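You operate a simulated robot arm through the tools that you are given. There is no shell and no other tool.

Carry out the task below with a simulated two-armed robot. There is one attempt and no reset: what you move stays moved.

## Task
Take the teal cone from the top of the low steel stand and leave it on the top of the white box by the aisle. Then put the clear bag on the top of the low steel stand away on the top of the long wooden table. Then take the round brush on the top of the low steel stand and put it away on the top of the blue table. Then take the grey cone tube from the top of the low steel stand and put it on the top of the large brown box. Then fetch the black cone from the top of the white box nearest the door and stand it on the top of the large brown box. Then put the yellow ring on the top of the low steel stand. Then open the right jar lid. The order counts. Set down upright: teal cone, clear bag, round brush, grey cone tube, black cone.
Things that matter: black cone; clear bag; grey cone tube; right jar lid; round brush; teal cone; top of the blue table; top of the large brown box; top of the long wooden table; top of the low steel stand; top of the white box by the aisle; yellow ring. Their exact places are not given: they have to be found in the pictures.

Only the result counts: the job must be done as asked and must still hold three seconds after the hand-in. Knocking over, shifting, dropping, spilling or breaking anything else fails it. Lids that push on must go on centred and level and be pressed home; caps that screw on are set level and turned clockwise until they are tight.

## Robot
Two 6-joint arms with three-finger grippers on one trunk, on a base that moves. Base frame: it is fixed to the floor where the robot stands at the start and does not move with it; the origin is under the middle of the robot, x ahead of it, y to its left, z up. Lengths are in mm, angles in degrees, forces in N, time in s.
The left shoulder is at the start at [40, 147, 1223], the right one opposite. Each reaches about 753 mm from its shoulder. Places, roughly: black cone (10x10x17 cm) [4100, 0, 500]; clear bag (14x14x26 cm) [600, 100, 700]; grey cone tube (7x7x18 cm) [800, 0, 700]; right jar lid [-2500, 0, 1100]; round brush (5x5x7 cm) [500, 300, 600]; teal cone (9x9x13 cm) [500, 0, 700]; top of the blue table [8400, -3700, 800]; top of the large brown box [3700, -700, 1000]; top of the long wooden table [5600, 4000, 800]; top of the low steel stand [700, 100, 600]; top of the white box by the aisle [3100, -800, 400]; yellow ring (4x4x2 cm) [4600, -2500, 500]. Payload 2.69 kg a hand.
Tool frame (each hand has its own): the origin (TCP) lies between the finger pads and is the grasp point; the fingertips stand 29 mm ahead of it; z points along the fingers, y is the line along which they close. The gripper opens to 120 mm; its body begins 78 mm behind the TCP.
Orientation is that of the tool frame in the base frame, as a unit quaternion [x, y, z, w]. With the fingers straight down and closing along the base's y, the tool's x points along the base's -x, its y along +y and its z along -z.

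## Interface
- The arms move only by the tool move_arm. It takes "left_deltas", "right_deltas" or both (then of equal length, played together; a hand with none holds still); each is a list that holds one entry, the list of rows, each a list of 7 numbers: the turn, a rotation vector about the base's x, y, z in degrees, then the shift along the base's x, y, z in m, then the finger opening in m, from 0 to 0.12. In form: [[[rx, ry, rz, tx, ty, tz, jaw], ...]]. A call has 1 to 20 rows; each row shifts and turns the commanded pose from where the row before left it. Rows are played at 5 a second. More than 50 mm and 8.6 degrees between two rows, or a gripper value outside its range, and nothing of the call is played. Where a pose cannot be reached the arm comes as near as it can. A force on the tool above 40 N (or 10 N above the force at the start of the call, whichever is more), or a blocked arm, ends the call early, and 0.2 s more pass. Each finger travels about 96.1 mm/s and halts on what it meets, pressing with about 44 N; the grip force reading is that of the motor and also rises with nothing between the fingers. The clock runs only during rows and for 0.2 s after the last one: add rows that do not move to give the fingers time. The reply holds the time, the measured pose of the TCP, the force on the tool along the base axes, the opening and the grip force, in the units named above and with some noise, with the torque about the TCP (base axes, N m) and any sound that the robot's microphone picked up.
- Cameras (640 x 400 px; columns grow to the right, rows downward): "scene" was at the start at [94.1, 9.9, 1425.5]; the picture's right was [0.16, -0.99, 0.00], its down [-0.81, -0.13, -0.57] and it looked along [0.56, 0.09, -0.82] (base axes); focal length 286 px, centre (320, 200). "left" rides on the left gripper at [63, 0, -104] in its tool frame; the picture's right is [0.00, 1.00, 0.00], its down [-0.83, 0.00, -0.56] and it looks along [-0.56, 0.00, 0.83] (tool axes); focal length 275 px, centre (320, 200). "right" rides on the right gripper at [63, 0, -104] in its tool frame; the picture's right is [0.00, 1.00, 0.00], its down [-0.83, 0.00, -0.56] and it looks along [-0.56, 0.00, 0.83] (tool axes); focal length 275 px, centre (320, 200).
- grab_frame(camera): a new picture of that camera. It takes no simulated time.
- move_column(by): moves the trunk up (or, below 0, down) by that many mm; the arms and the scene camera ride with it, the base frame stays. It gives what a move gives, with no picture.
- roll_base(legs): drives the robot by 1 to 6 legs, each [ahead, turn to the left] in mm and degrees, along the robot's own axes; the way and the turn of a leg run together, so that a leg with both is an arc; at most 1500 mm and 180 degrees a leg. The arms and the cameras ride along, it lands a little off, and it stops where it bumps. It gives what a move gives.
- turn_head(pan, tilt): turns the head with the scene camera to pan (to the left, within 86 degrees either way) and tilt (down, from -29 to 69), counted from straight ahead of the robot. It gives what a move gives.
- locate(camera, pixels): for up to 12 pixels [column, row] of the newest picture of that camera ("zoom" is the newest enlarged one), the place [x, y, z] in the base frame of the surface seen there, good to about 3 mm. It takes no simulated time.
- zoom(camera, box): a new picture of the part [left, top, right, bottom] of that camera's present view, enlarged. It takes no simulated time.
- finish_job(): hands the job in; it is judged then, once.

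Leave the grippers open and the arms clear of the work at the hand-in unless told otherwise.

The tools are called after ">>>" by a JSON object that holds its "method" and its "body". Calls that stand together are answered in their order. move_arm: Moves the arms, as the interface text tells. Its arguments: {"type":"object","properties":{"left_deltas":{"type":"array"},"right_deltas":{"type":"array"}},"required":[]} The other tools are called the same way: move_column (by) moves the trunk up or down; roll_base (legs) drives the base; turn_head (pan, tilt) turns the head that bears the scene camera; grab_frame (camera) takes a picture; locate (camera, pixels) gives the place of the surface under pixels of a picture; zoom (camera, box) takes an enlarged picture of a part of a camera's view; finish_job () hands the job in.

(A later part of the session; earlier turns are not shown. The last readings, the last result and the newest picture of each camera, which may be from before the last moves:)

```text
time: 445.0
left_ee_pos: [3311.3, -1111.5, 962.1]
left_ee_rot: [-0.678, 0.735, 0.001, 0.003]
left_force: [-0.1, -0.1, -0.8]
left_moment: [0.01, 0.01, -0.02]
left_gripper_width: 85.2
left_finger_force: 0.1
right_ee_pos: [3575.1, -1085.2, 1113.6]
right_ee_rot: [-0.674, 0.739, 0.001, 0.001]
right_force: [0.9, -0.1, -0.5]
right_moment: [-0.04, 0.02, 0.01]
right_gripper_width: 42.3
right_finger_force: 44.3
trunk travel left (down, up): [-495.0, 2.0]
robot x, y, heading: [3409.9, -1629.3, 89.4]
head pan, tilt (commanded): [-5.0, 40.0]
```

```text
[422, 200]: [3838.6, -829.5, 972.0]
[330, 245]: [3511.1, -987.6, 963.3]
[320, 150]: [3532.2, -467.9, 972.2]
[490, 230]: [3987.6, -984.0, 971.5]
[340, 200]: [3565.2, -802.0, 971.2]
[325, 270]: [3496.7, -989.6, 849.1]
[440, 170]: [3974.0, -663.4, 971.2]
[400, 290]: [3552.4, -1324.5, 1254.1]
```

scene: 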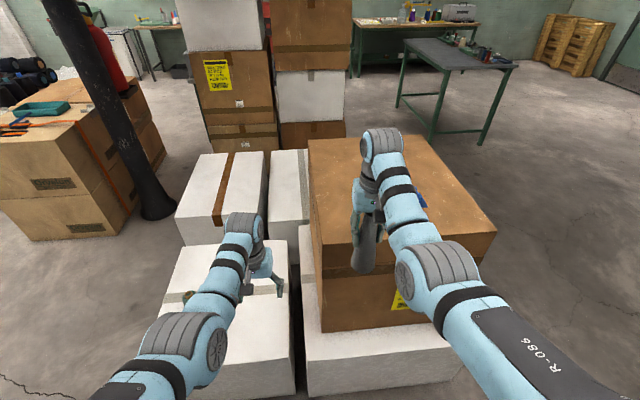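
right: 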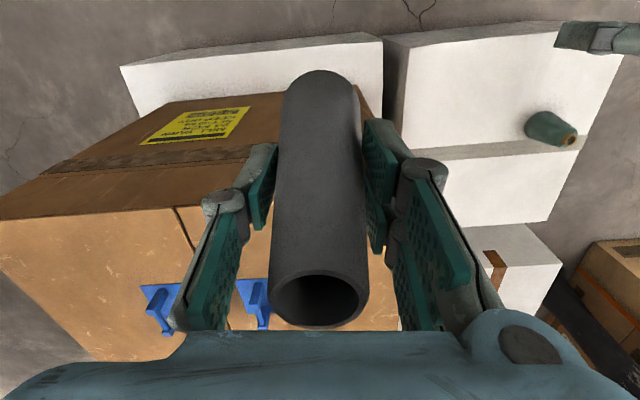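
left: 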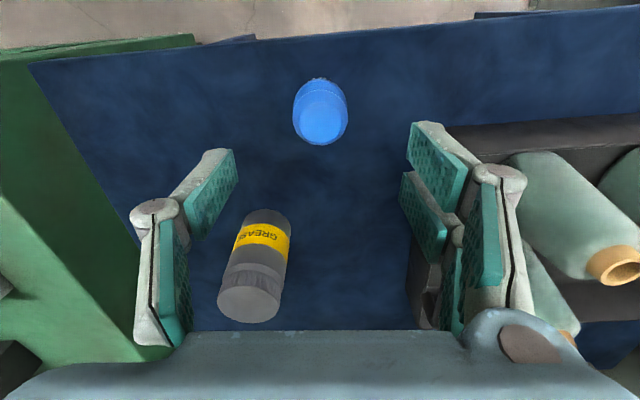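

The top is clear near x 3500–3640; the blue clips lie between x≈3665 and 3850 at y≈−850. I'll roll ahead 212 mm so the tube hangs over about (3577, −873).

>>> {"method": "roll_base", "body": {"legs": [[212, 0]]}}

>>> {"method": "grab_frame", "body": {"camera": "right"}}

>>> {"method": "grab_frame", "body": {"camera": "scene"}}

```text
time: 446.7
left_ee_pos: [3313.7, -905.9, 965.5]
left_ee_rot: [-0.678, 0.735, 0.003, 0.005]
left_force: [-0.3, -0.1, 0.4]
left_moment: [0.05, -0.02, 0.0]
left_gripper_width: 85.0
left_finger_force: 0.1
right_ee_pos: [3577.4, -879.6, 1116.9]
right_ee_rot: [-0.674, 0.739, 0.001, 0.001]
right_force: [-0.5, 0.2, -0.4]
right_moment: [0.04, 0.0, 0.0]
right_gripper_width: 41.9
right_finger_force: 43.9
trunk travel left (down, up): [-495.0, 2.0]
robot x, y, heading: [3412.8, -1423.0, 89.4]
head pan, tilt (commanded): [-5.0, 40.0]
```

```text
taken
```

right: 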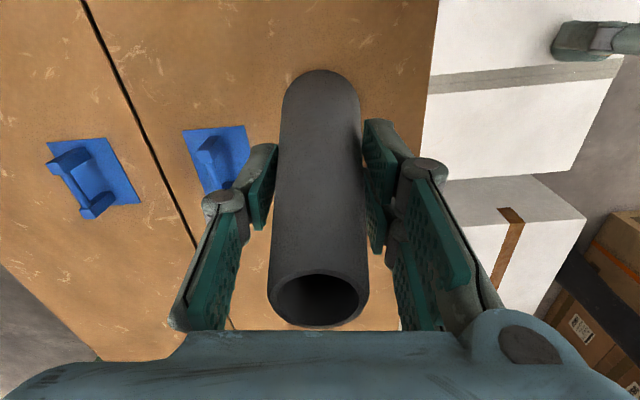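

```text
taken
```

scene: 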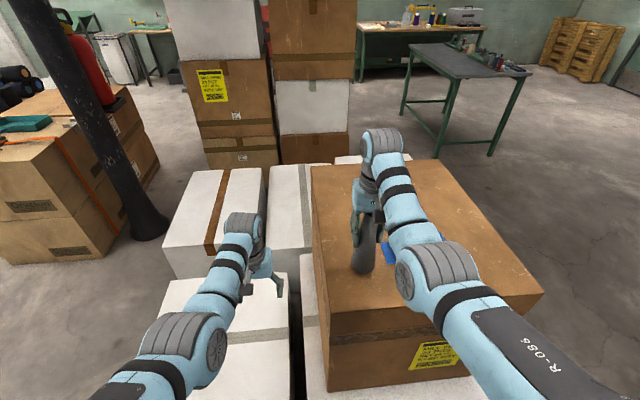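

Two separate clip plates sit either side of the box's seam. I'll check the nearer plate's edge and the box edge before lowering.

>>> {"method": "locate", "body": {"camera": "right", "pixels": [[248, 140], [185, 135], [215, 190], [425, 120], [300, 60], [95, 150], [60, 140], [130, 200], [160, 30], [400, 200]]}}

```text
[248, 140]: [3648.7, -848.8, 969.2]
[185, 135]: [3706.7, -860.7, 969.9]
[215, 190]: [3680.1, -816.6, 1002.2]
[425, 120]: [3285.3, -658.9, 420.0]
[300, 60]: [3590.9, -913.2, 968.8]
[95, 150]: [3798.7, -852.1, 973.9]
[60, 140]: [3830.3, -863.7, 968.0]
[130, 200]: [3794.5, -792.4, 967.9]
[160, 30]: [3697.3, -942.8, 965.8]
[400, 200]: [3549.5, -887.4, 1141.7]
```

The gap to the clip plate is about 37 mm. I'll shift the tube 12 mm away from it and lower the trunk 24 mm.

>>> {"method": "move_arm", "body": {"right_deltas": [[[0, 0, 0, -0.012, 0, 0, 0.01], [0, 0, 0, 0, 0, 0, 0.01]]]}}

>>> {"method": "move_column", "body": {"by": -24}}

>>> {"method": "grab_frame", "body": {"camera": "right"}}

```text
time: 447.3
left_ee_pos: [3314.1, -903.5, 963.3]
left_ee_rot: [-0.678, 0.735, 0.001, 0.003]
left_force: [0.3, -0.9, -0.1]
left_moment: [0.04, 0.0, 0.0]
left_gripper_width: 85.1
left_finger_force: 0.0
right_ee_pos: [3566.0, -877.0, 1116.3]
right_ee_rot: [-0.674, 0.739, 0.0, 0.001]
right_force: [-0.2, 0.8, -0.2]
right_moment: [0.0, 0.01, 0.04]
right_gripper_width: 41.9
right_finger_force: 44.0
trunk travel left (down, up): [-495.0, 2.0]
robot x, y, heading: [3415.9, -1418.7, 89.3]
head pan, tilt (commanded): [-5.0, 40.0]
```

```text
time: 448.0
left_ee_pos: [3314.0, -902.6, 940.0]
left_ee_rot: [-0.678, 0.735, 0.001, 0.002]
left_force: [0.0, -0.5, -0.4]
left_moment: [-0.01, -0.03, -0.03]
left_gripper_width: 84.9
left_finger_force: 0.0
right_ee_pos: [3566.2, -874.3, 1090.1]
right_ee_rot: [-0.674, 0.738, 0.0, 0.0]
right_force: [-0.1, -0.1, -0.3]
right_moment: [-0.04, 0.02, -0.01]
right_gripper_width: 42.1
right_finger_force: 44.2
trunk travel left (down, up): [-471.0, 26.0]
robot x, y, heading: [3414.0, -1417.9, 89.1]
head pan, tilt (commanded): [-5.0, 40.0]
```

```text
taken
```

right: 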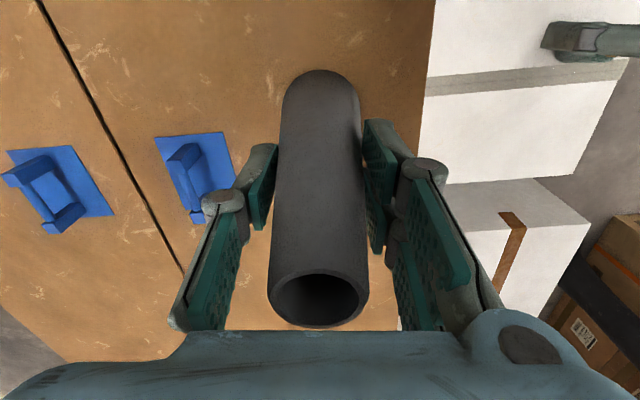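

The tube's base is about 5 mm above the box. I'll step down and watch for contact.

>>> {"method": "move_arm", "body": {"right_deltas": [[[0, 0, 0, 0, 0, -0.002, 0.01], [0, 0, 0, 0, 0, -0.002, 0.01], [0, 0, 0, 0, 0, 0, 0.01]]]}}

```text
time: 448.8
left_ee_pos: [3313.8, -903.4, 939.6]
left_ee_rot: [-0.678, 0.735, 0.001, 0.003]
left_force: [-0.4, -0.6, 0.4]
left_moment: [0.02, 0.0, 0.01]
left_gripper_width: 84.9
left_finger_force: 0.0
right_ee_pos: [3565.4, -876.0, 1088.0]
right_ee_rot: [-0.674, 0.739, 0.0, 0.0]
right_force: [-0.1, 0.7, -0.1]
right_moment: [-0.02, 0.01, -0.01]
right_gripper_width: 42.0
right_finger_force: 44.1
trunk travel left (down, up): [-471.0, 26.0]
robot x, y, heading: [3414.1, -1421.0, 89.2]
head pan, tilt (commanded): [-5.0, 40.0]
```

No contact yet at 1088, so I'll continue down in small steps.

>>> {"method": "move_arm", "body": {"right_deltas": [[[0, 0, 0, 0, 0, -0.0015, 0.01], [0, 0, 0, 0, 0, -0.0015, 0.01], [0, 0, 0, 0, 0, 0, 0.01]]]}}

```text
time: 449.6
left_ee_pos: [3313.3, -904.4, 939.2]
left_ee_rot: [-0.678, 0.735, 0.002, 0.004]
left_force: [-0.6, -0.1, 0.3]
left_moment: [0.01, -0.02, -0.01]
left_gripper_width: 85.0
left_finger_force: 0.0
right_ee_pos: [3565.2, -876.1, 1087.5]
right_ee_rot: [-0.675, 0.738, 0.002, 0.002]
right_force: [0.7, 5.0, 19.1]
right_moment: [0.24, -0.45, 0.08]
right_gripper_width: 42.3
right_finger_force: 44.1
trunk travel left (down, up): [-471.0, 26.0]
robot x, y, heading: [3412.1, -1418.6, 89.1]
head pan, tilt (commanded): [-5.0, 40.0]
```

Contact reads +19 N. I'll ease off 1 mm and open the fingers.

>>> {"method": "move_arm", "body": {"right_deltas": [[[0, 0, 0, 0, 0, 0.001, 0.01], [0, 0, 0, 0, 0, 0, 0.05], [0, 0, 0, 0, 0, 0, 0.075], [0, 0, 0, 0, 0, 0, 0.1], [0, 0, 0, 0, 0, 0, 0.1], [0, 0, 0, 0, 0, 0, 0.1]]]}}

>>> {"method": "grab_frame", "body": {"camera": "right"}}

```text
time: 451.0
left_ee_pos: [3314.4, -901.1, 938.7]
left_ee_rot: [-0.678, 0.735, 0.001, 0.003]
left_force: [0.4, 0.8, -0.4]
left_moment: [0.0, 0.04, 0.0]
left_gripper_width: 84.9
left_finger_force: 0.1
right_ee_pos: [3565.1, -874.5, 1086.0]
right_ee_rot: [-0.674, 0.739, 0.0, 0.0]
right_force: [0.1, 0.2, -0.3]
right_moment: [-0.02, -0.01, -0.01]
right_gripper_width: 100.0
right_finger_force: 0.0
trunk travel left (down, up): [-471.0, 26.0]
robot x, y, heading: [3414.8, -1420.3, 89.3]
head pan, tilt (commanded): [-5.0, 40.0]
```

```text
taken
```

right: 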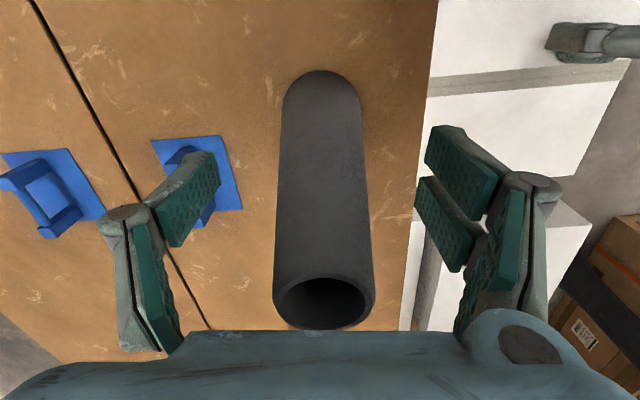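

The tube stands on its own between open fingers. I'll raise the trunk 24 mm, then slide straight back out; the fingers straddle it with about 30 mm on each side.

>>> {"method": "move_column", "body": {"by": 24}}

>>> {"method": "move_arm", "body": {"right_deltas": [[[0, 0, 0, 0, 0, 0.01, 0.12], [0, 0, 0, 0, 0, 0.01, 0.12], [0, 0, 0, 0, 0, 0, 0.12], [0, 0, 0, 0, 0, 0, 0.12]]]}}

>>> {"method": "grab_frame", "body": {"camera": "right"}}

```text
time: 451.7
left_ee_pos: [3313.6, -902.5, 963.0]
left_ee_rot: [-0.678, 0.735, 0.0, 0.002]
left_force: [0.3, 0.0, -0.7]
left_moment: [-0.05, -0.03, 0.0]
left_gripper_width: 84.8
left_finger_force: 0.0
right_ee_pos: [3565.8, -876.0, 1108.8]
right_ee_rot: [-0.674, 0.739, 0.0, 0.0]
right_force: [0.2, -0.2, 0.2]
right_moment: [0.02, -0.05, 0.0]
right_gripper_width: 99.9
right_finger_force: 0.1
trunk travel left (down, up): [-495.0, 2.0]
robot x, y, heading: [3415.0, -1419.7, 89.4]
head pan, tilt (commanded): [-5.0, 40.0]
```

```text
time: 452.7
left_ee_pos: [3314.1, -902.1, 962.4]
left_ee_rot: [-0.678, 0.735, 0.0, 0.003]
left_force: [-0.2, -0.4, 0.1]
left_moment: [-0.04, -0.02, 0.01]
left_gripper_width: 85.1
left_finger_force: 0.0
right_ee_pos: [3565.3, -874.2, 1128.3]
right_ee_rot: [-0.674, 0.739, 0.0, 0.0]
right_force: [0.4, 0.7, 0.7]
right_moment: [-0.01, 0.01, -0.01]
right_gripper_width: 120.0
right_finger_force: 0.0
trunk travel left (down, up): [-495.0, 2.0]
robot x, y, heading: [3413.3, -1419.3, 89.4]
head pan, tilt (commanded): [-5.0, 40.0]
```

```text
taken
```

right: 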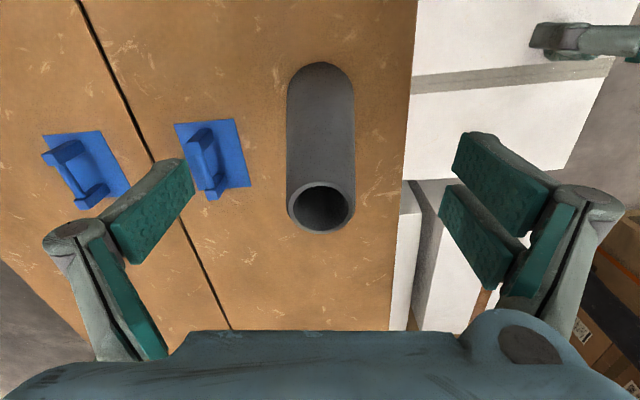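

The tube is centred with plenty of slot on each side. I'll slide the hand back off it by reversing 260 mm.

>>> {"method": "roll_base", "body": {"legs": [[-260, 0]]}}

>>> {"method": "grab_frame", "body": {"camera": "scene"}}

>>> {"method": "grab_frame", "body": {"camera": "right"}}

```text
time: 454.5
left_ee_pos: [3312.2, -1160.6, 959.9]
left_ee_rot: [-0.677, 0.736, 0.001, 0.002]
left_force: [0.8, 0.4, -0.2]
left_moment: [-0.04, 0.01, -0.04]
left_gripper_width: 84.9
left_finger_force: 0.0
right_ee_pos: [3562.6, -1134.3, 1127.5]
right_ee_rot: [-0.673, 0.739, -0.001, -0.002]
right_force: [-0.6, 0.6, 0.3]
right_moment: [-0.03, 0.01, -0.01]
right_gripper_width: 119.8
right_finger_force: 0.0
trunk travel left (down, up): [-495.0, 2.0]
robot x, y, heading: [3411.6, -1680.9, 89.2]
head pan, tilt (commanded): [-5.0, 40.0]
```

```text
taken
```

scene: 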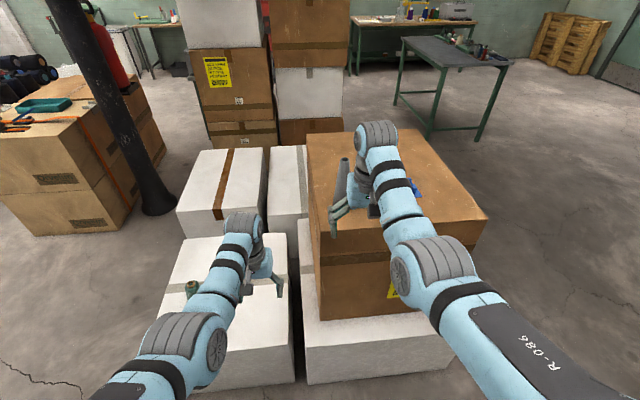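

```text
taken
```

right: 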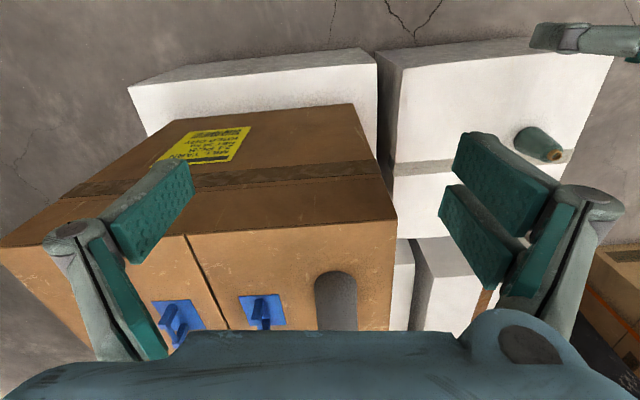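

The grey tube stands on the brown box and the teal cone is still fine on its white box. Next is the black cone, which I'll approach from beyond the boxes. I'll turn right and drive to x≈4800.

>>> {"method": "roll_base", "body": {"legs": [[0, -89.5], [1400, 0], [0, 90]]}}

>>> {"method": "turn_head", "body": {"pan": 40, "tilt": 30}}

>>> {"method": "grab_frame", "body": {"camera": "scene"}}

```text
time: 469.2
left_ee_pos: [4745.8, -1228.9, 962.9]
left_ee_rot: [-0.653, 0.758, 0.001, 0.003]
left_force: [-0.1, -0.1, 0.4]
left_moment: [0.0, -0.01, -0.01]
left_gripper_width: 85.3
left_finger_force: 0.0
right_ee_pos: [4998.6, -1217.5, 1128.7]
right_ee_rot: [-0.649, 0.761, 0.0, 0.0]
right_force: [-0.8, 0.3, 0.0]
right_moment: [-0.02, 0.01, -0.04]
right_gripper_width: 119.7
right_finger_force: 0.1
trunk travel left (down, up): [-495.0, 2.0]
robot x, y, heading: [4809.4, -1753.9, 85.4]
head pan, tilt (commanded): [-5.0, 40.0]
```

```text
time: 470.3
left_ee_pos: [4745.7, -1228.3, 961.8]
left_ee_rot: [-0.653, 0.757, 0.002, 0.003]
left_force: [-0.2, 0.0, -0.8]
left_moment: [0.0, 0.01, -0.04]
left_gripper_width: 84.9
left_finger_force: 0.0
right_ee_pos: [4998.5, -1219.0, 1129.4]
right_ee_rot: [-0.648, 0.762, 0.0, 0.001]
right_force: [0.7, 0.1, 0.3]
right_moment: [-0.01, 0.01, 0.0]
right_gripper_width: 119.8
right_finger_force: 0.0
trunk travel left (down, up): [-495.0, 2.0]
robot x, y, heading: [4812.6, -1751.0, 85.1]
head pan, tilt (commanded): [40.0, 30.0]
```

```text
taken
```

scene: 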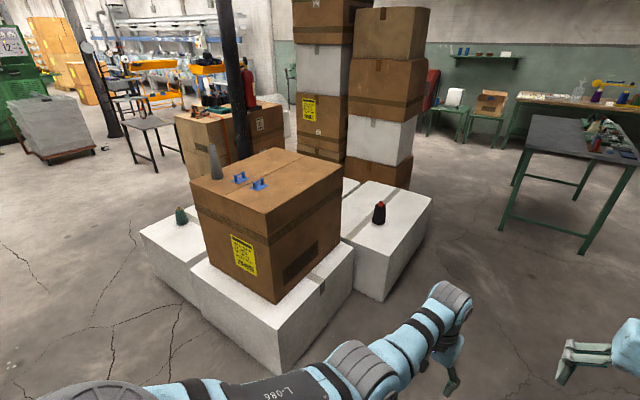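

From here I can see everything: the teal cone at (181,215), the grey tube at (214,160), the clips, and the black cone at (379,212). I'll locate the cone and its box, and the brown box's far-side top.

>>> {"method": "locate", "body": {"camera": "scene", "pixels": [[379, 212], [379, 204], [379, 222], [430, 200], [385, 246], [400, 190], [383, 298], [340, 182], [272, 232], [300, 180], [260, 150], [320, 250]]}}

>>> {"method": "zoom", "body": {"camera": "scene", "box": [330, 170, 450, 260]}}

```text
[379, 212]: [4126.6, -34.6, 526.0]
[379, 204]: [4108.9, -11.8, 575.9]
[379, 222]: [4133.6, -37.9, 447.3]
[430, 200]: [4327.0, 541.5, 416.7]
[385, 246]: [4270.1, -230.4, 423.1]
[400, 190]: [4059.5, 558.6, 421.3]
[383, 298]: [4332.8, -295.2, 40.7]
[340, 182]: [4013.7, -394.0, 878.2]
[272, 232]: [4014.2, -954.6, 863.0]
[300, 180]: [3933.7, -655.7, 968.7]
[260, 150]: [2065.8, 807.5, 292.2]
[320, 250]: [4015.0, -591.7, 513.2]
```

```text
4.44 times, centred on (390, 215) of scene
```

zoom: 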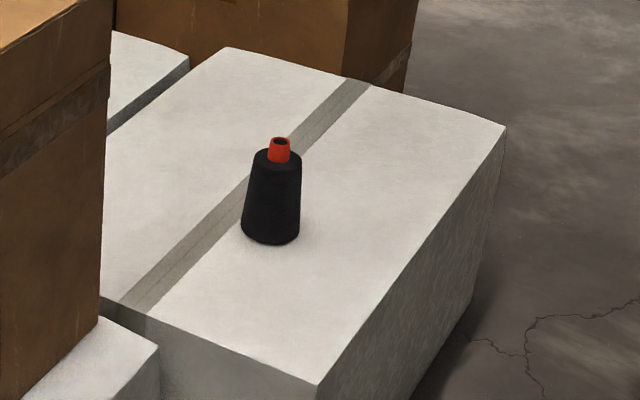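

The black cone is near (4103, −5) on a box whose far face is at x≈4330. I'll drive up to about (4720,−150), then turn left to face it.

>>> {"method": "roll_base", "body": {"legs": [[0, 8], [1000, 0], [600, 0]]}}

```text
time: 479.0
left_ee_pos: [4591.4, 336.4, 963.0]
left_ee_rot: [-0.701, 0.713, 0.001, 0.003]
left_force: [0.7, -0.2, 0.0]
left_moment: [0.04, 0.05, 0.03]
left_gripper_width: 85.1
left_finger_force: 0.1
right_ee_pos: [4840.2, 378.4, 1129.6]
right_ee_rot: [-0.697, 0.717, 0.001, 0.001]
right_force: [0.2, -0.2, -0.4]
right_moment: [0.01, -0.03, -0.01]
right_gripper_width: 120.0
right_finger_force: 0.1
trunk travel left (down, up): [-495.0, 2.0]
robot x, y, heading: [4722.6, -173.0, 92.8]
head pan, tilt (commanded): [40.0, 30.0]
```

I'm at (4723,−173). I'll turn left about 84.5° so the right hand lines up with the cone.

>>> {"method": "roll_base", "body": {"legs": [[0, 84.5], [70, 0]]}}

>>> {"method": "turn_head", "body": {"pan": 0, "tilt": 50}}

>>> {"method": "grab_frame", "body": {"camera": "scene"}}

>>> {"method": "grab_frame", "body": {"camera": "right"}}

```text
time: 484.1
left_ee_pos: [4135.4, -250.7, 960.3]
left_ee_rot: [0.998, -0.056, -0.001, -0.001]
left_force: [-0.5, 0.5, 0.1]
left_moment: [-0.02, -0.09, 0.03]
left_gripper_width: 84.6
left_finger_force: 0.0
right_ee_pos: [4113.8, -1.3, 1126.6]
right_ee_rot: [0.998, -0.062, -0.006, 0.002]
right_force: [-0.7, -0.8, -0.8]
right_moment: [-0.01, -0.14, 0.01]
right_gripper_width: 120.1
right_finger_force: 0.1
trunk travel left (down, up): [-495.0, 2.0]
robot x, y, heading: [4652.4, -168.3, 177.6]
head pan, tilt (commanded): [40.0, 30.0]
stopped in leg 2: the robot was blocked; the commanded pose is now the measured one
```

```text
time: 485.2
left_ee_pos: [4145.0, -250.8, 964.7]
left_ee_rot: [0.998, -0.056, -0.007, 0.0]
left_force: [-0.5, 0.8, -0.6]
left_moment: [-0.02, 0.01, 0.02]
left_gripper_width: 85.1
left_finger_force: 0.1
right_ee_pos: [4125.6, -2.5, 1133.0]
right_ee_rot: [0.998, -0.064, -0.011, 0.001]
right_force: [-0.2, 0.3, 0.3]
right_moment: [0.02, 0.06, 0.01]
right_gripper_width: 120.0
right_finger_force: 0.1
trunk travel left (down, up): [-495.0, 2.0]
robot x, y, heading: [4652.6, -168.4, 177.4]
head pan, tilt (commanded): [0.0, 50.0]
```

```text
taken
```

scene: 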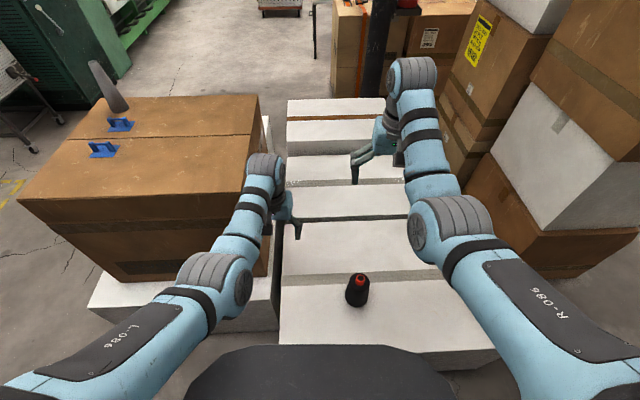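

```text
taken
```

right: 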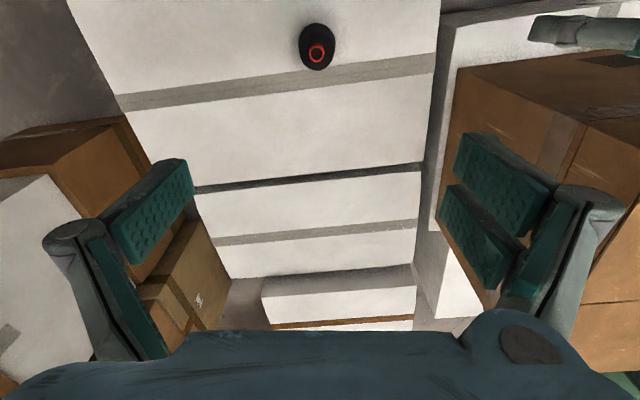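

I was blocked at (4652,−168), so my base must reach about 320 mm ahead and is now at the box's face. The cone still stands. I'll ease back 15 mm, and then plan a forward-tilted grasp to gain reach.

>>> {"method": "roll_base", "body": {"legs": [[-15, 0]]}}

>>> {"method": "move_arm", "body": {"left_deltas": [[[0, 0, 0, -0.006, 0, 0.04, 0.085], [0, 0, 0, -0.006, 0, 0.04, 0.085], [0, 0, 0, -0.006, 0, 0.04, 0.085], [0, 0, 0, -0.006, 0, 0.04, 0.085], [0, 0, 0, 0, 0, 0, 0.085]]]}}

>>> {"method": "grab_frame", "body": {"camera": "right"}}

>>> {"method": "locate", "body": {"camera": "right", "pixels": [[317, 54], [300, 45], [333, 45], [316, 28], [317, 63]]}}

```text
time: 486.0
left_ee_pos: [4155.7, -252.7, 962.9]
left_ee_rot: [0.998, -0.055, -0.006, 0.0]
left_force: [-0.9, 0.1, -0.3]
left_moment: [0.01, -0.05, -0.01]
left_gripper_width: 85.1
left_finger_force: 0.2
right_ee_pos: [4136.1, -1.4, 1130.8]
right_ee_rot: [0.998, -0.063, -0.009, 0.001]
right_force: [-0.7, -0.3, -0.3]
right_moment: [0.03, -0.04, 0.0]
right_gripper_width: 120.0
right_finger_force: 0.1
trunk travel left (down, up): [-495.0, 2.0]
robot x, y, heading: [4669.9, -167.7, 177.1]
head pan, tilt (commanded): [0.0, 50.0]
```

```text
time: 487.2
left_ee_pos: [4130.4, -248.2, 1126.0]
left_ee_rot: [0.998, -0.055, -0.006, -0.002]
left_force: [1.6, 0.3, -0.8]
left_moment: [-0.02, -0.03, 0.01]
left_gripper_width: 85.1
left_finger_force: 0.2
left hand out of reach, approached as far as the arm can: row 4
right_ee_pos: [4139.0, -2.1, 1132.6]
right_ee_rot: [0.998, -0.063, -0.012, 0.002]
right_force: [0.7, -0.6, -0.1]
right_moment: [0.03, 0.0, -0.03]
right_gripper_width: 120.0
right_finger_force: 0.1
trunk travel left (down, up): [-495.0, 2.0]
robot x, y, heading: [4668.6, -168.5, 177.3]
head pan, tilt (commanded): [0.0, 50.0]
```

```text
taken
```

right: 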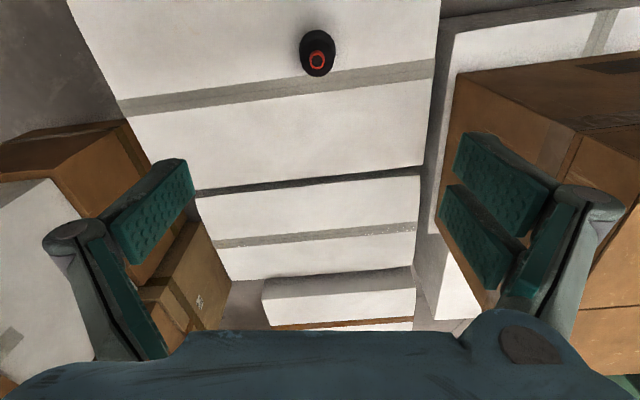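

```text
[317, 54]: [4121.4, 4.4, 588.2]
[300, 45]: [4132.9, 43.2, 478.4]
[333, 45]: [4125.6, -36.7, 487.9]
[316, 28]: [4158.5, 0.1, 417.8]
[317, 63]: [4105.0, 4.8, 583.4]
```

The cone's axis is near (4109, 4) with its tip at z≈588, about 520 mm ahead of the shoulder. That's too far for straight-down fingers, so I'll tilt the hand forward about 18°. First I'll lower the trunk 380 mm.

>>> {"method": "move_column", "body": {"by": -380}}

>>> {"method": "move_arm", "body": {"right_deltas": [[[0, 0, 0, 0, 0, -0.025, 0.12], [0, 0, 0, 0, 0, -0.025, 0.12], [0, 0, 0, 0, 0, -0.025, 0.12], [0, 0, 0, 0, 0, -0.025, 0.12], [0, 0, 0, 0, 0, 0, 0.12]]]}}

>>> {"method": "grab_frame", "body": {"camera": "right"}}

```text
time: 490.8
left_ee_pos: [4129.3, -248.7, 745.2]
left_ee_rot: [0.998, -0.056, -0.006, 0.0]
left_force: [0.0, 0.3, 0.0]
left_moment: [-0.01, 0.0, -0.02]
left_gripper_width: 84.9
left_finger_force: 0.1
right_ee_pos: [4139.1, -2.9, 752.7]
right_ee_rot: [0.998, -0.063, -0.011, 0.002]
right_force: [0.6, -0.9, -1.0]
right_moment: [0.02, -0.03, 0.04]
right_gripper_width: 119.9
right_finger_force: 0.1
trunk travel left (down, up): [-115.0, 382.0]
robot x, y, heading: [4666.4, -168.5, 177.2]
head pan, tilt (commanded): [0.0, 50.0]
```

```text
time: 492.0
left_ee_pos: [4129.9, -248.7, 744.9]
left_ee_rot: [0.998, -0.056, -0.006, 0.0]
left_force: [-0.8, 0.4, 0.8]
left_moment: [-0.01, 0.0, -0.01]
left_gripper_width: 84.7
left_finger_force: 0.0
right_ee_pos: [4139.6, -2.8, 652.1]
right_ee_rot: [0.998, -0.063, -0.01, 0.002]
right_force: [0.0, 0.3, 0.1]
right_moment: [0.03, 0.01, 0.0]
right_gripper_width: 119.7
right_finger_force: 0.1
trunk travel left (down, up): [-115.0, 382.0]
robot x, y, heading: [4671.2, -169.2, 177.3]
head pan, tilt (commanded): [0.0, 50.0]
```

```text
taken
```

right: 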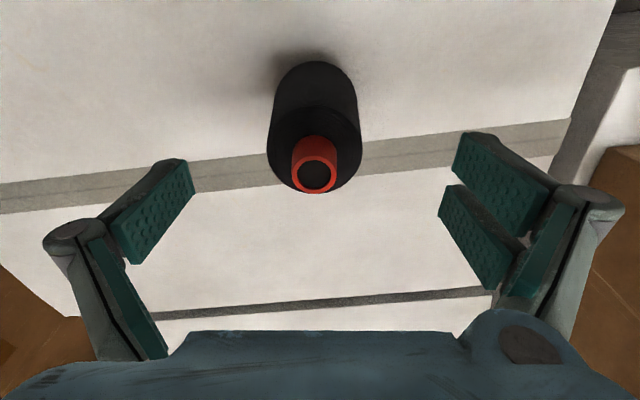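

The cone is centred below the hand. I'll tilt the hand forward 18° about its closing axis, in three steps, staying in place.

>>> {"method": "move_arm", "body": {"right_deltas": [[[0.76, 5.95, 0, 0, 0, 0, 0.12], [0.76, 5.95, 0, 0, 0, 0, 0.12], [0.76, 5.95, 0, 0, 0, 0, 0.12], [0, 0, 0, 0, 0, 0, 0.12]]]}}

>>> {"method": "grab_frame", "body": {"camera": "right"}}

```text
time: 493.0
left_ee_pos: [4129.2, -249.1, 745.4]
left_ee_rot: [0.998, -0.056, -0.006, -0.001]
left_force: [-0.3, 0.3, 0.3]
left_moment: [0.0, 0.0, 0.02]
left_gripper_width: 84.7
left_finger_force: 0.1
right_ee_pos: [4139.4, -2.7, 653.1]
right_ee_rot: [0.984, -0.062, -0.167, -0.009]
right_force: [-0.2, 0.0, -0.2]
right_moment: [-0.01, 0.0, -0.01]
right_gripper_width: 120.1
right_finger_force: 0.1
trunk travel left (down, up): [-115.0, 382.0]
robot x, y, heading: [4668.1, -170.9, 177.3]
head pan, tilt (commanded): [0.0, 50.0]
```

```text
taken
```

right: 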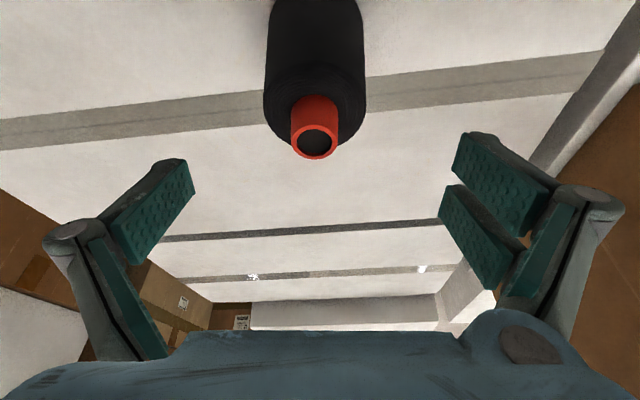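

The hand is tilted 19°. I'll move it forward over the cone's axis, to (4109, 4).

>>> {"method": "move_arm", "body": {"right_deltas": [[[0, 0, 0, -0.015, 0.003, 0, 0.12], [0, 0, 0, -0.015, 0.004, 0, 0.12], [0, 0, 0, 0, 0, 0, 0.12]]]}}

>>> {"method": "grab_frame", "body": {"camera": "right"}}

>>> {"method": "locate", "body": {"camera": "right", "pixels": [[315, 160], [315, 190], [300, 175], [332, 175], [270, 120], [365, 120], [315, 110]]}}

```text
time: 493.8
left_ee_pos: [4130.4, -250.1, 746.3]
left_ee_rot: [0.998, -0.056, -0.006, 0.0]
left_force: [0.3, 1.0, -0.4]
left_moment: [-0.03, 0.02, 0.02]
left_gripper_width: 84.9
left_finger_force: 0.0
right_ee_pos: [4109.2, 4.4, 653.5]
right_ee_rot: [0.984, -0.062, -0.167, -0.008]
right_force: [-0.6, -0.3, 0.3]
right_moment: [0.0, -0.03, -0.01]
right_gripper_width: 120.2
right_finger_force: 0.1
trunk travel left (down, up): [-115.0, 382.0]
robot x, y, heading: [4665.0, -173.4, 177.1]
head pan, tilt (commanded): [0.0, 50.0]
```

```text
taken
```

right: 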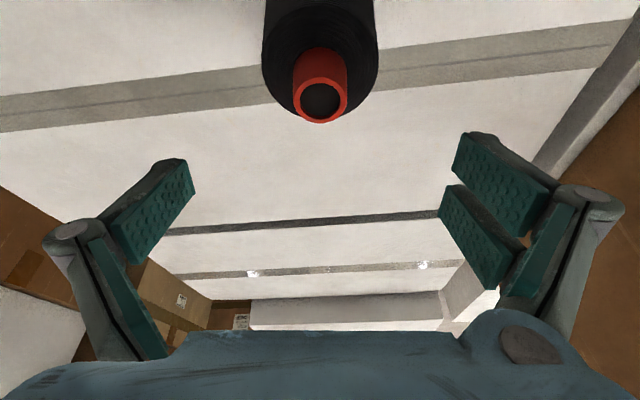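

```text
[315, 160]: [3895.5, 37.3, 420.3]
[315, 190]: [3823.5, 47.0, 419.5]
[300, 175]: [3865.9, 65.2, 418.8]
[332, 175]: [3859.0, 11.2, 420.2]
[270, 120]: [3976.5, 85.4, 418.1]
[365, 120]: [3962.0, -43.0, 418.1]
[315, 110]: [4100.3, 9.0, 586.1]
```

I'll check the red rim's centre in this view: near edge at about (320,82), sides at (297,100) and (346,100).

>>> {"method": "locate", "body": {"camera": "right", "pixels": [[320, 82], [297, 100], [346, 100], [320, 119], [267, 60], [376, 60], [320, 50]]}}

```text
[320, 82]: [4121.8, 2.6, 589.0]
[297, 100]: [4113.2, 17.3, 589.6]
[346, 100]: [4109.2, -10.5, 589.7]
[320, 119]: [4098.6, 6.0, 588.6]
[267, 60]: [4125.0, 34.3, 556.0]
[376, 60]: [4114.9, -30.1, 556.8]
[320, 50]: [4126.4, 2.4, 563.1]
```

The rim's centre is (4110, 3.4), right under the TCP. I'll lower the trunk 112 mm straight down around the cone.

>>> {"method": "move_column", "body": {"by": -112}}

>>> {"method": "grab_frame", "body": {"camera": "right"}}

```text
time: 495.3
left_ee_pos: [4130.7, -248.3, 634.3]
left_ee_rot: [0.998, -0.056, -0.006, 0.0]
left_force: [0.1, -0.1, 0.1]
left_moment: [-0.01, 0.01, 0.03]
left_gripper_width: 84.8
left_finger_force: 0.1
right_ee_pos: [4109.5, 5.4, 542.0]
right_ee_rot: [0.984, -0.063, -0.167, -0.009]
right_force: [0.1, 1.4, -0.2]
right_moment: [0.0, -0.01, -0.02]
right_gripper_width: 120.1
right_finger_force: 0.1
trunk travel left (down, up): [-3.0, 494.0]
robot x, y, heading: [4666.3, -173.8, 177.5]
head pan, tilt (commanded): [0.0, 50.0]
```

```text
taken
```

right: 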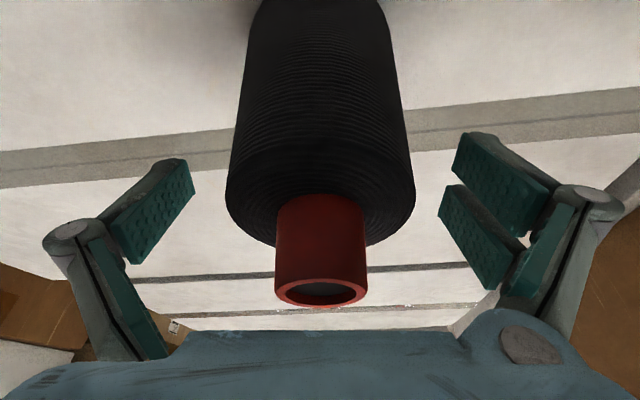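

The cone is centred between the fingers. I'll go down another 17 mm and then close.

>>> {"method": "move_arm", "body": {"right_deltas": [[[0, 0, 0, 0, -0.001, -0.009, 0.12], [0, 0, 0, 0, 0, -0.008, 0.12], [0, 0, 0, 0, 0, 0, 0.12], [0, 0, 0, 0, 0, 0, 0.1], [0, 0, 0, 0, 0, 0, 0.07], [0, 0, 0, 0, 0, 0, 0.04], [0, 0, 0, 0, 0, 0, 0.04], [0, 0, 0, 0, 0, 0, 0.04], [0, 0, 0, 0, 0, 0, 0.04]]]}}

>>> {"method": "grab_frame", "body": {"camera": "right"}}

```text
time: 497.3
left_ee_pos: [4128.2, -249.0, 634.4]
left_ee_rot: [0.998, -0.056, -0.006, 0.0]
left_force: [0.2, 1.4, 0.4]
left_moment: [0.02, -0.05, 0.0]
left_gripper_width: 84.9
left_finger_force: 0.1
right_ee_pos: [4109.4, 5.4, 525.6]
right_ee_rot: [0.984, -0.062, -0.167, -0.009]
right_force: [0.6, 1.8, 2.2]
right_moment: [0.25, -0.03, 0.07]
right_gripper_width: 83.0
right_finger_force: 44.7
trunk travel left (down, up): [-3.0, 494.0]
robot x, y, heading: [4669.0, -168.6, 177.4]
head pan, tilt (commanded): [0.0, 50.0]
```

```text
taken
```

right: 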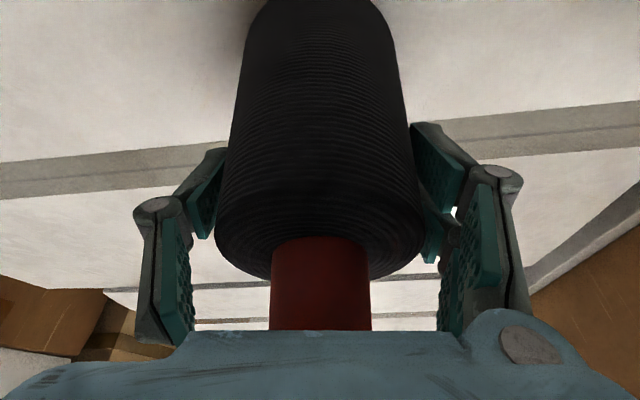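

The cone is gripped at 83 mm with its base 104.6 mm below the TCP. I'll lift 80 mm and check for slip.

>>> {"method": "move_column", "body": {"by": 80}}

>>> {"method": "grab_frame", "body": {"camera": "right"}}

>>> {"method": "grab_frame", "body": {"camera": "scene"}}

```text
time: 498.4
left_ee_pos: [4128.6, -249.2, 712.7]
left_ee_rot: [0.998, -0.056, -0.007, -0.001]
left_force: [-0.8, -0.5, -0.8]
left_moment: [-0.02, 0.0, -0.02]
left_gripper_width: 85.1
left_finger_force: 0.0
right_ee_pos: [4109.3, 4.6, 602.2]
right_ee_rot: [0.984, -0.061, -0.166, -0.009]
right_force: [-0.2, -0.1, -5.1]
right_moment: [-0.02, -0.01, 0.01]
right_gripper_width: 83.2
right_finger_force: 43.1
trunk travel left (down, up): [-83.0, 414.0]
robot x, y, heading: [4668.3, -171.0, 177.3]
head pan, tilt (commanded): [0.0, 50.0]
```

```text
taken
```

right: 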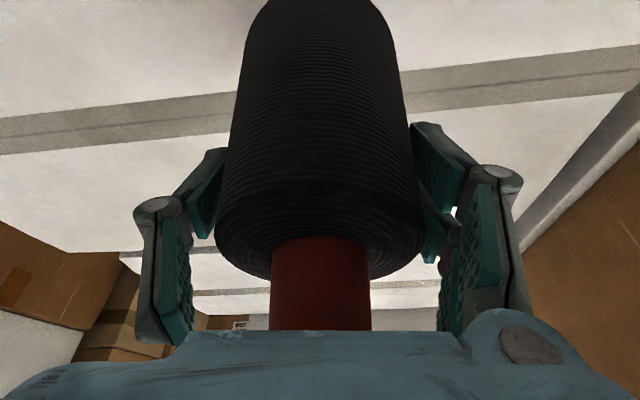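

```text
taken
```

scene: 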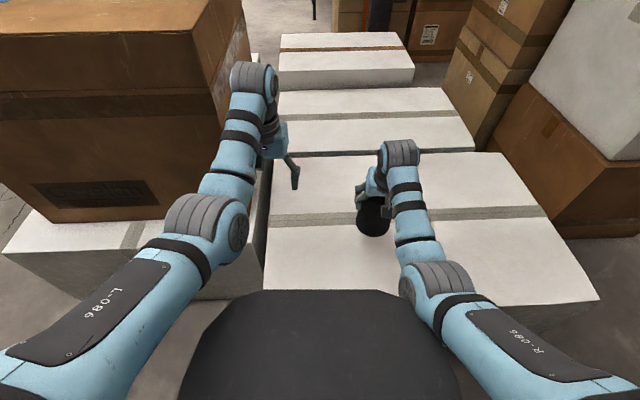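

The cone came up without slipping, at 83.2 mm and about 5 N. I'll raise the trunk 400 mm.

>>> {"method": "move_column", "body": {"by": 400}}

>>> {"method": "roll_base", "body": {"legs": [[-150, 0]]}}

>>> {"method": "move_arm", "body": {"right_deltas": [[[0, 0, 0, 0, 0, 0.025, 0.04], [0, 0, 0, 0, 0, 0.025, 0.04], [0, 0, 0, 0, 0, 0.025, 0.04], [0, 0, 0, 0, 0, 0.025, 0.04], [0, 0, 0, 0, 0, 0, 0.04]]]}}

>>> {"method": "grab_frame", "body": {"camera": "right"}}

```text
time: 502.3
left_ee_pos: [4129.1, -249.6, 1112.9]
left_ee_rot: [0.998, -0.056, -0.007, 0.0]
left_force: [0.2, 0.3, -0.5]
left_moment: [0.04, 0.0, -0.01]
left_gripper_width: 85.0
left_finger_force: 0.1
right_ee_pos: [4109.2, 5.2, 1003.5]
right_ee_rot: [0.984, -0.061, -0.166, -0.009]
right_force: [0.0, 0.0, -6.8]
right_moment: [0.0, -0.03, 0.0]
right_gripper_width: 83.4
right_finger_force: 43.9
trunk travel left (down, up): [-483.0, 14.0]
robot x, y, heading: [4669.5, -165.3, 177.2]
head pan, tilt (commanded): [0.0, 50.0]
```

```text
time: 503.6
left_ee_pos: [4275.2, -253.3, 1111.0]
left_ee_rot: [0.998, -0.058, -0.004, 0.0]
left_force: [-0.2, 0.0, 0.1]
left_moment: [0.01, -0.02, -0.01]
left_gripper_width: 85.1
left_finger_force: 0.0
right_ee_pos: [4254.7, 0.0, 1003.2]
right_ee_rot: [0.984, -0.063, -0.165, -0.009]
right_force: [-0.8, -0.3, -5.4]
right_moment: [0.0, 0.02, 0.03]
right_gripper_width: 83.0
right_finger_force: 43.5
trunk travel left (down, up): [-483.0, 14.0]
robot x, y, heading: [4818.3, -175.9, 177.0]
head pan, tilt (commanded): [0.0, 50.0]
```

```text
time: 504.8
left_ee_pos: [4277.3, -254.1, 1111.9]
left_ee_rot: [0.998, -0.057, -0.005, -0.001]
left_force: [0.4, 0.2, 0.2]
left_moment: [0.0, -0.01, -0.02]
left_gripper_width: 85.1
left_finger_force: 0.1
right_ee_pos: [4256.5, -2.4, 1105.3]
right_ee_rot: [0.984, -0.062, -0.166, -0.01]
right_force: [-0.1, -0.6, -6.4]
right_moment: [-0.02, -0.01, 0.0]
right_gripper_width: 83.3
right_finger_force: 43.7
trunk travel left (down, up): [-483.0, 14.0]
robot x, y, heading: [4816.7, -176.7, 177.3]
head pan, tilt (commanded): [0.0, 50.0]
```

```text
taken
```

right: 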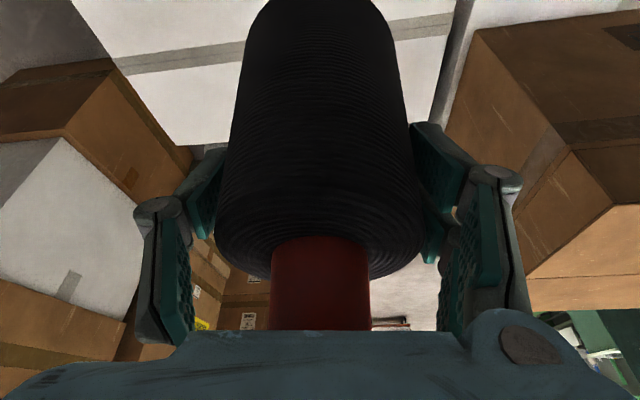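

The cone's base is now at z≈1001, about 30 mm above the brown box's top level. I'll raise the trunk another 12 mm, turn left and drive to be level with the brown box.

>>> {"method": "move_column", "body": {"by": 12}}

>>> {"method": "roll_base", "body": {"legs": [[0, 92.7], [635, 0]]}}

```text
time: 505.4
left_ee_pos: [4278.3, -253.8, 1125.1]
left_ee_rot: [0.998, -0.057, -0.007, -0.001]
left_force: [0.2, 0.4, 1.1]
left_moment: [0.01, -0.02, 0.0]
left_gripper_width: 84.8
left_finger_force: 0.0
right_ee_pos: [4257.5, -1.6, 1116.4]
right_ee_rot: [0.984, -0.062, -0.167, -0.009]
right_force: [0.1, -0.2, -5.5]
right_moment: [0.01, 0.04, 0.0]
right_gripper_width: 83.4
right_finger_force: 43.8
trunk travel left (down, up): [-495.0, 2.0]
robot x, y, heading: [4819.8, -176.7, 177.0]
head pan, tilt (commanded): [0.0, 50.0]
```

```text
time: 513.0
left_ee_pos: [4938.5, -1345.6, 1125.1]
left_ee_rot: [0.725, 0.689, -0.005, 0.005]
left_force: [-0.4, 0.1, -0.2]
left_moment: [-0.05, 0.0, 0.02]
left_gripper_width: 85.0
left_finger_force: 0.1
right_ee_pos: [4688.2, -1383.2, 1117.0]
right_ee_rot: [0.718, 0.675, -0.121, 0.116]
right_force: [0.7, 0.9, -5.7]
right_moment: [0.01, -0.02, -0.01]
right_gripper_width: 82.9
right_finger_force: 44.1
trunk travel left (down, up): [-495.0, 2.0]
robot x, y, heading: [4825.0, -814.3, -88.9]
head pan, tilt (commanded): [0.0, 50.0]
```

I'm at (4825,−814). I'll turn right to face the brown box's far side and look.

>>> {"method": "roll_base", "body": {"legs": [[0, -91]]}}

>>> {"method": "turn_head", "body": {"pan": 0, "tilt": 35}}

>>> {"method": "grab_frame", "body": {"camera": "scene"}}

>>> {"method": "grab_frame", "body": {"camera": "left"}}

```text
time: 517.2
left_ee_pos: [4290.1, -913.4, 1125.0]
left_ee_rot: [0.999, -0.036, -0.006, 0.0]
left_force: [-0.2, -0.7, 0.6]
left_moment: [-0.05, -0.01, -0.01]
left_gripper_width: 85.0
left_finger_force: 0.1
right_ee_pos: [4259.1, -663.1, 1115.4]
right_ee_rot: [0.985, -0.042, -0.167, -0.005]
right_force: [-0.5, 0.0, -4.6]
right_moment: [0.01, 0.0, 0.0]
right_gripper_width: 83.2
right_finger_force: 43.8
trunk travel left (down, up): [-495.0, 2.0]
robot x, y, heading: [4827.0, -811.6, 179.4]
head pan, tilt (commanded): [0.0, 50.0]
```

```text
time: 518.0
left_ee_pos: [4289.3, -915.4, 1126.4]
left_ee_rot: [0.999, -0.036, -0.007, 0.0]
left_force: [0.1, 0.7, -0.1]
left_moment: [-0.06, 0.0, -0.02]
left_gripper_width: 84.9
left_finger_force: 0.0
right_ee_pos: [4258.4, -662.7, 1116.4]
right_ee_rot: [0.985, -0.043, -0.167, -0.007]
right_force: [0.3, 0.3, -5.5]
right_moment: [0.01, 0.01, 0.0]
right_gripper_width: 83.0
right_finger_force: 43.9
trunk travel left (down, up): [-495.0, 2.0]
robot x, y, heading: [4825.7, -815.7, 179.7]
head pan, tilt (commanded): [0.0, 35.0]
```

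```text
taken
```

scene: 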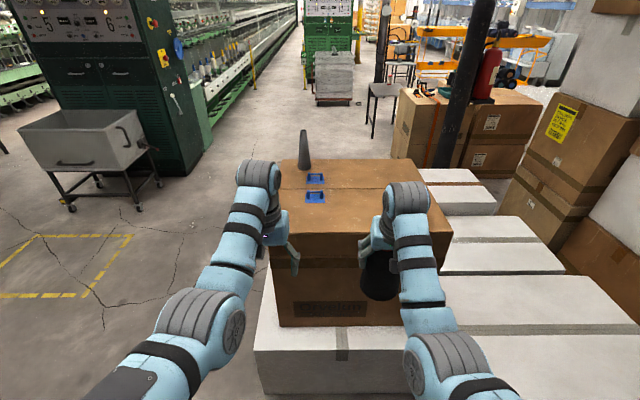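

```text
taken
```

left: 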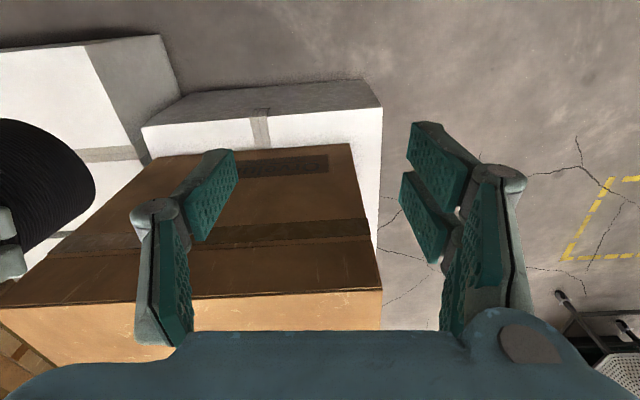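

The brown box and its contents look right. I'll verify the near face of the white base box and the top's far-side edge before rolling in.

>>> {"method": "locate", "body": {"camera": "scene", "pixels": [[345, 345], [345, 370], [300, 300], [330, 235], [300, 232], [316, 200], [370, 190], [345, 210], [303, 160]]}}

```text
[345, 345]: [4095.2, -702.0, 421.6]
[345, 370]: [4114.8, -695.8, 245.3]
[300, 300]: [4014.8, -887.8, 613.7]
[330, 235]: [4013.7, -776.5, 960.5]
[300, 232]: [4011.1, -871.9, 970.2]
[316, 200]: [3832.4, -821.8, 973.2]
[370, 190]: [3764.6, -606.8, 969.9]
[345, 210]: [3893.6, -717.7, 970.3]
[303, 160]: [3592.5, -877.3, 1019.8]
```

The white box's face is at x≈4115, so I have room. I'll roll ahead 350 mm, which brings the cone over about (3908, −660).

>>> {"method": "roll_base", "body": {"legs": [[350, 0]]}}

>>> {"method": "grab_frame", "body": {"camera": "scene"}}

>>> {"method": "grab_frame", "body": {"camera": "right"}}

```text
time: 520.3
left_ee_pos: [3939.3, -907.1, 1126.6]
left_ee_rot: [0.999, -0.041, -0.008, 0.0]
left_force: [0.7, -0.3, -0.5]
left_moment: [-0.02, 0.0, 0.0]
left_gripper_width: 85.0
left_finger_force: 0.1
right_ee_pos: [3910.3, -656.7, 1118.9]
right_ee_rot: [0.985, -0.045, -0.167, -0.006]
right_force: [0.5, -0.2, -4.6]
right_moment: [-0.01, 0.03, 0.02]
right_gripper_width: 82.4
right_finger_force: 43.9
trunk travel left (down, up): [-495.0, 2.0]
robot x, y, heading: [4472.7, -810.3, 179.4]
head pan, tilt (commanded): [0.0, 35.0]
```

```text
taken
```

scene: 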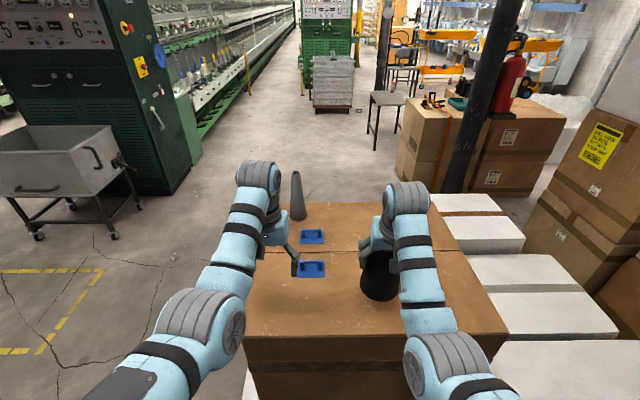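

```text
taken
```

right: 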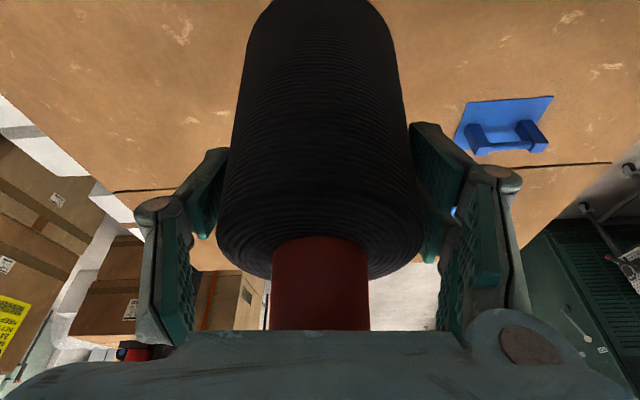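

The cone hangs over clear cardboard, well away from the clips. Contact should come at TCP z≈1075, so I'll lower the trunk 36 mm first.

>>> {"method": "move_column", "body": {"by": -36}}

>>> {"method": "move_arm", "body": {"right_deltas": [[[0, 0, 0, 0, 0, -0.002, 0.04], [0, 0, 0, 0, 0, 0, 0.04]]]}}

```text
time: 521.1
left_ee_pos: [3935.6, -906.9, 1089.5]
left_ee_rot: [0.999, -0.04, -0.006, 0.0]
left_force: [0.7, -0.1, 1.3]
left_moment: [0.0, -0.06, -0.03]
left_gripper_width: 85.0
left_finger_force: 0.0
right_ee_pos: [3907.2, -655.0, 1080.8]
right_ee_rot: [0.985, -0.045, -0.167, -0.006]
right_force: [-0.8, 0.6, -5.3]
right_moment: [-0.01, -0.04, 0.01]
right_gripper_width: 82.9
right_finger_force: 44.1
trunk travel left (down, up): [-459.0, 38.0]
robot x, y, heading: [4471.1, -808.3, 179.0]
head pan, tilt (commanded): [0.0, 35.0]
```

```text
time: 521.7
left_ee_pos: [3936.8, -906.2, 1091.0]
left_ee_rot: [0.999, -0.04, -0.006, 0.0]
left_force: [-0.1, 0.0, 0.3]
left_moment: [0.0, -0.02, 0.0]
left_gripper_width: 85.0
left_finger_force: 0.1
right_ee_pos: [3906.2, -655.3, 1078.6]
right_ee_rot: [0.985, -0.046, -0.166, -0.006]
right_force: [0.3, -0.1, -4.7]
right_moment: [0.03, 0.01, -0.01]
right_gripper_width: 82.8
right_finger_force: 44.3
trunk travel left (down, up): [-459.0, 38.0]
robot x, y, heading: [4475.1, -808.9, 179.3]
head pan, tilt (commanded): [0.0, 35.0]
```

The tool still carries the cone's weight at 1078.6. I'll continue down 1.5 mm at a time.

>>> {"method": "move_arm", "body": {"right_deltas": [[[0, 0, 0, 0, 0, -0.0015, 0.04], [0, 0, 0, 0, 0, -0.0015, 0.04], [0, 0, 0, 0, 0, 0, 0.04]]]}}

```text
time: 522.5
left_ee_pos: [3937.5, -906.0, 1088.8]
left_ee_rot: [0.999, -0.04, -0.006, -0.001]
left_force: [0.3, 0.0, -0.6]
left_moment: [-0.04, 0.03, -0.04]
left_gripper_width: 85.0
left_finger_force: 0.0
right_ee_pos: [3906.3, -655.7, 1076.7]
right_ee_rot: [0.985, -0.046, -0.166, -0.007]
right_force: [0.1, 0.5, -5.7]
right_moment: [0.05, 0.01, 0.01]
right_gripper_width: 82.9
right_finger_force: 44.2
trunk travel left (down, up): [-459.0, 38.0]
robot x, y, heading: [4474.3, -812.5, 179.0]
head pan, tilt (commanded): [0.0, 35.0]
```

Still hanging at 1076.7. Two more 1.5 mm steps.

>>> {"method": "move_arm", "body": {"right_deltas": [[[0, 0, 0, 0, 0, -0.0015, 0.04], [0, 0, 0, 0, 0, -0.0015, 0.04], [0, 0, 0, 0, 0, 0, 0.04]]]}}

```text
time: 523.3
left_ee_pos: [3940.0, -907.6, 1090.8]
left_ee_rot: [0.999, -0.039, -0.008, 0.0]
left_force: [-0.5, 0.3, 0.7]
left_moment: [0.02, -0.02, -0.03]
left_gripper_width: 84.7
left_finger_force: 0.1
right_ee_pos: [3908.1, -655.8, 1076.9]
right_ee_rot: [0.984, -0.045, -0.17, -0.006]
right_force: [-5.7, 2.8, 21.1]
right_moment: [0.6, 0.01, 0.14]
right_gripper_width: 82.9
right_finger_force: 44.0
trunk travel left (down, up): [-459.0, 38.0]
robot x, y, heading: [4473.1, -811.3, 179.4]
head pan, tilt (commanded): [0.0, 35.0]
```

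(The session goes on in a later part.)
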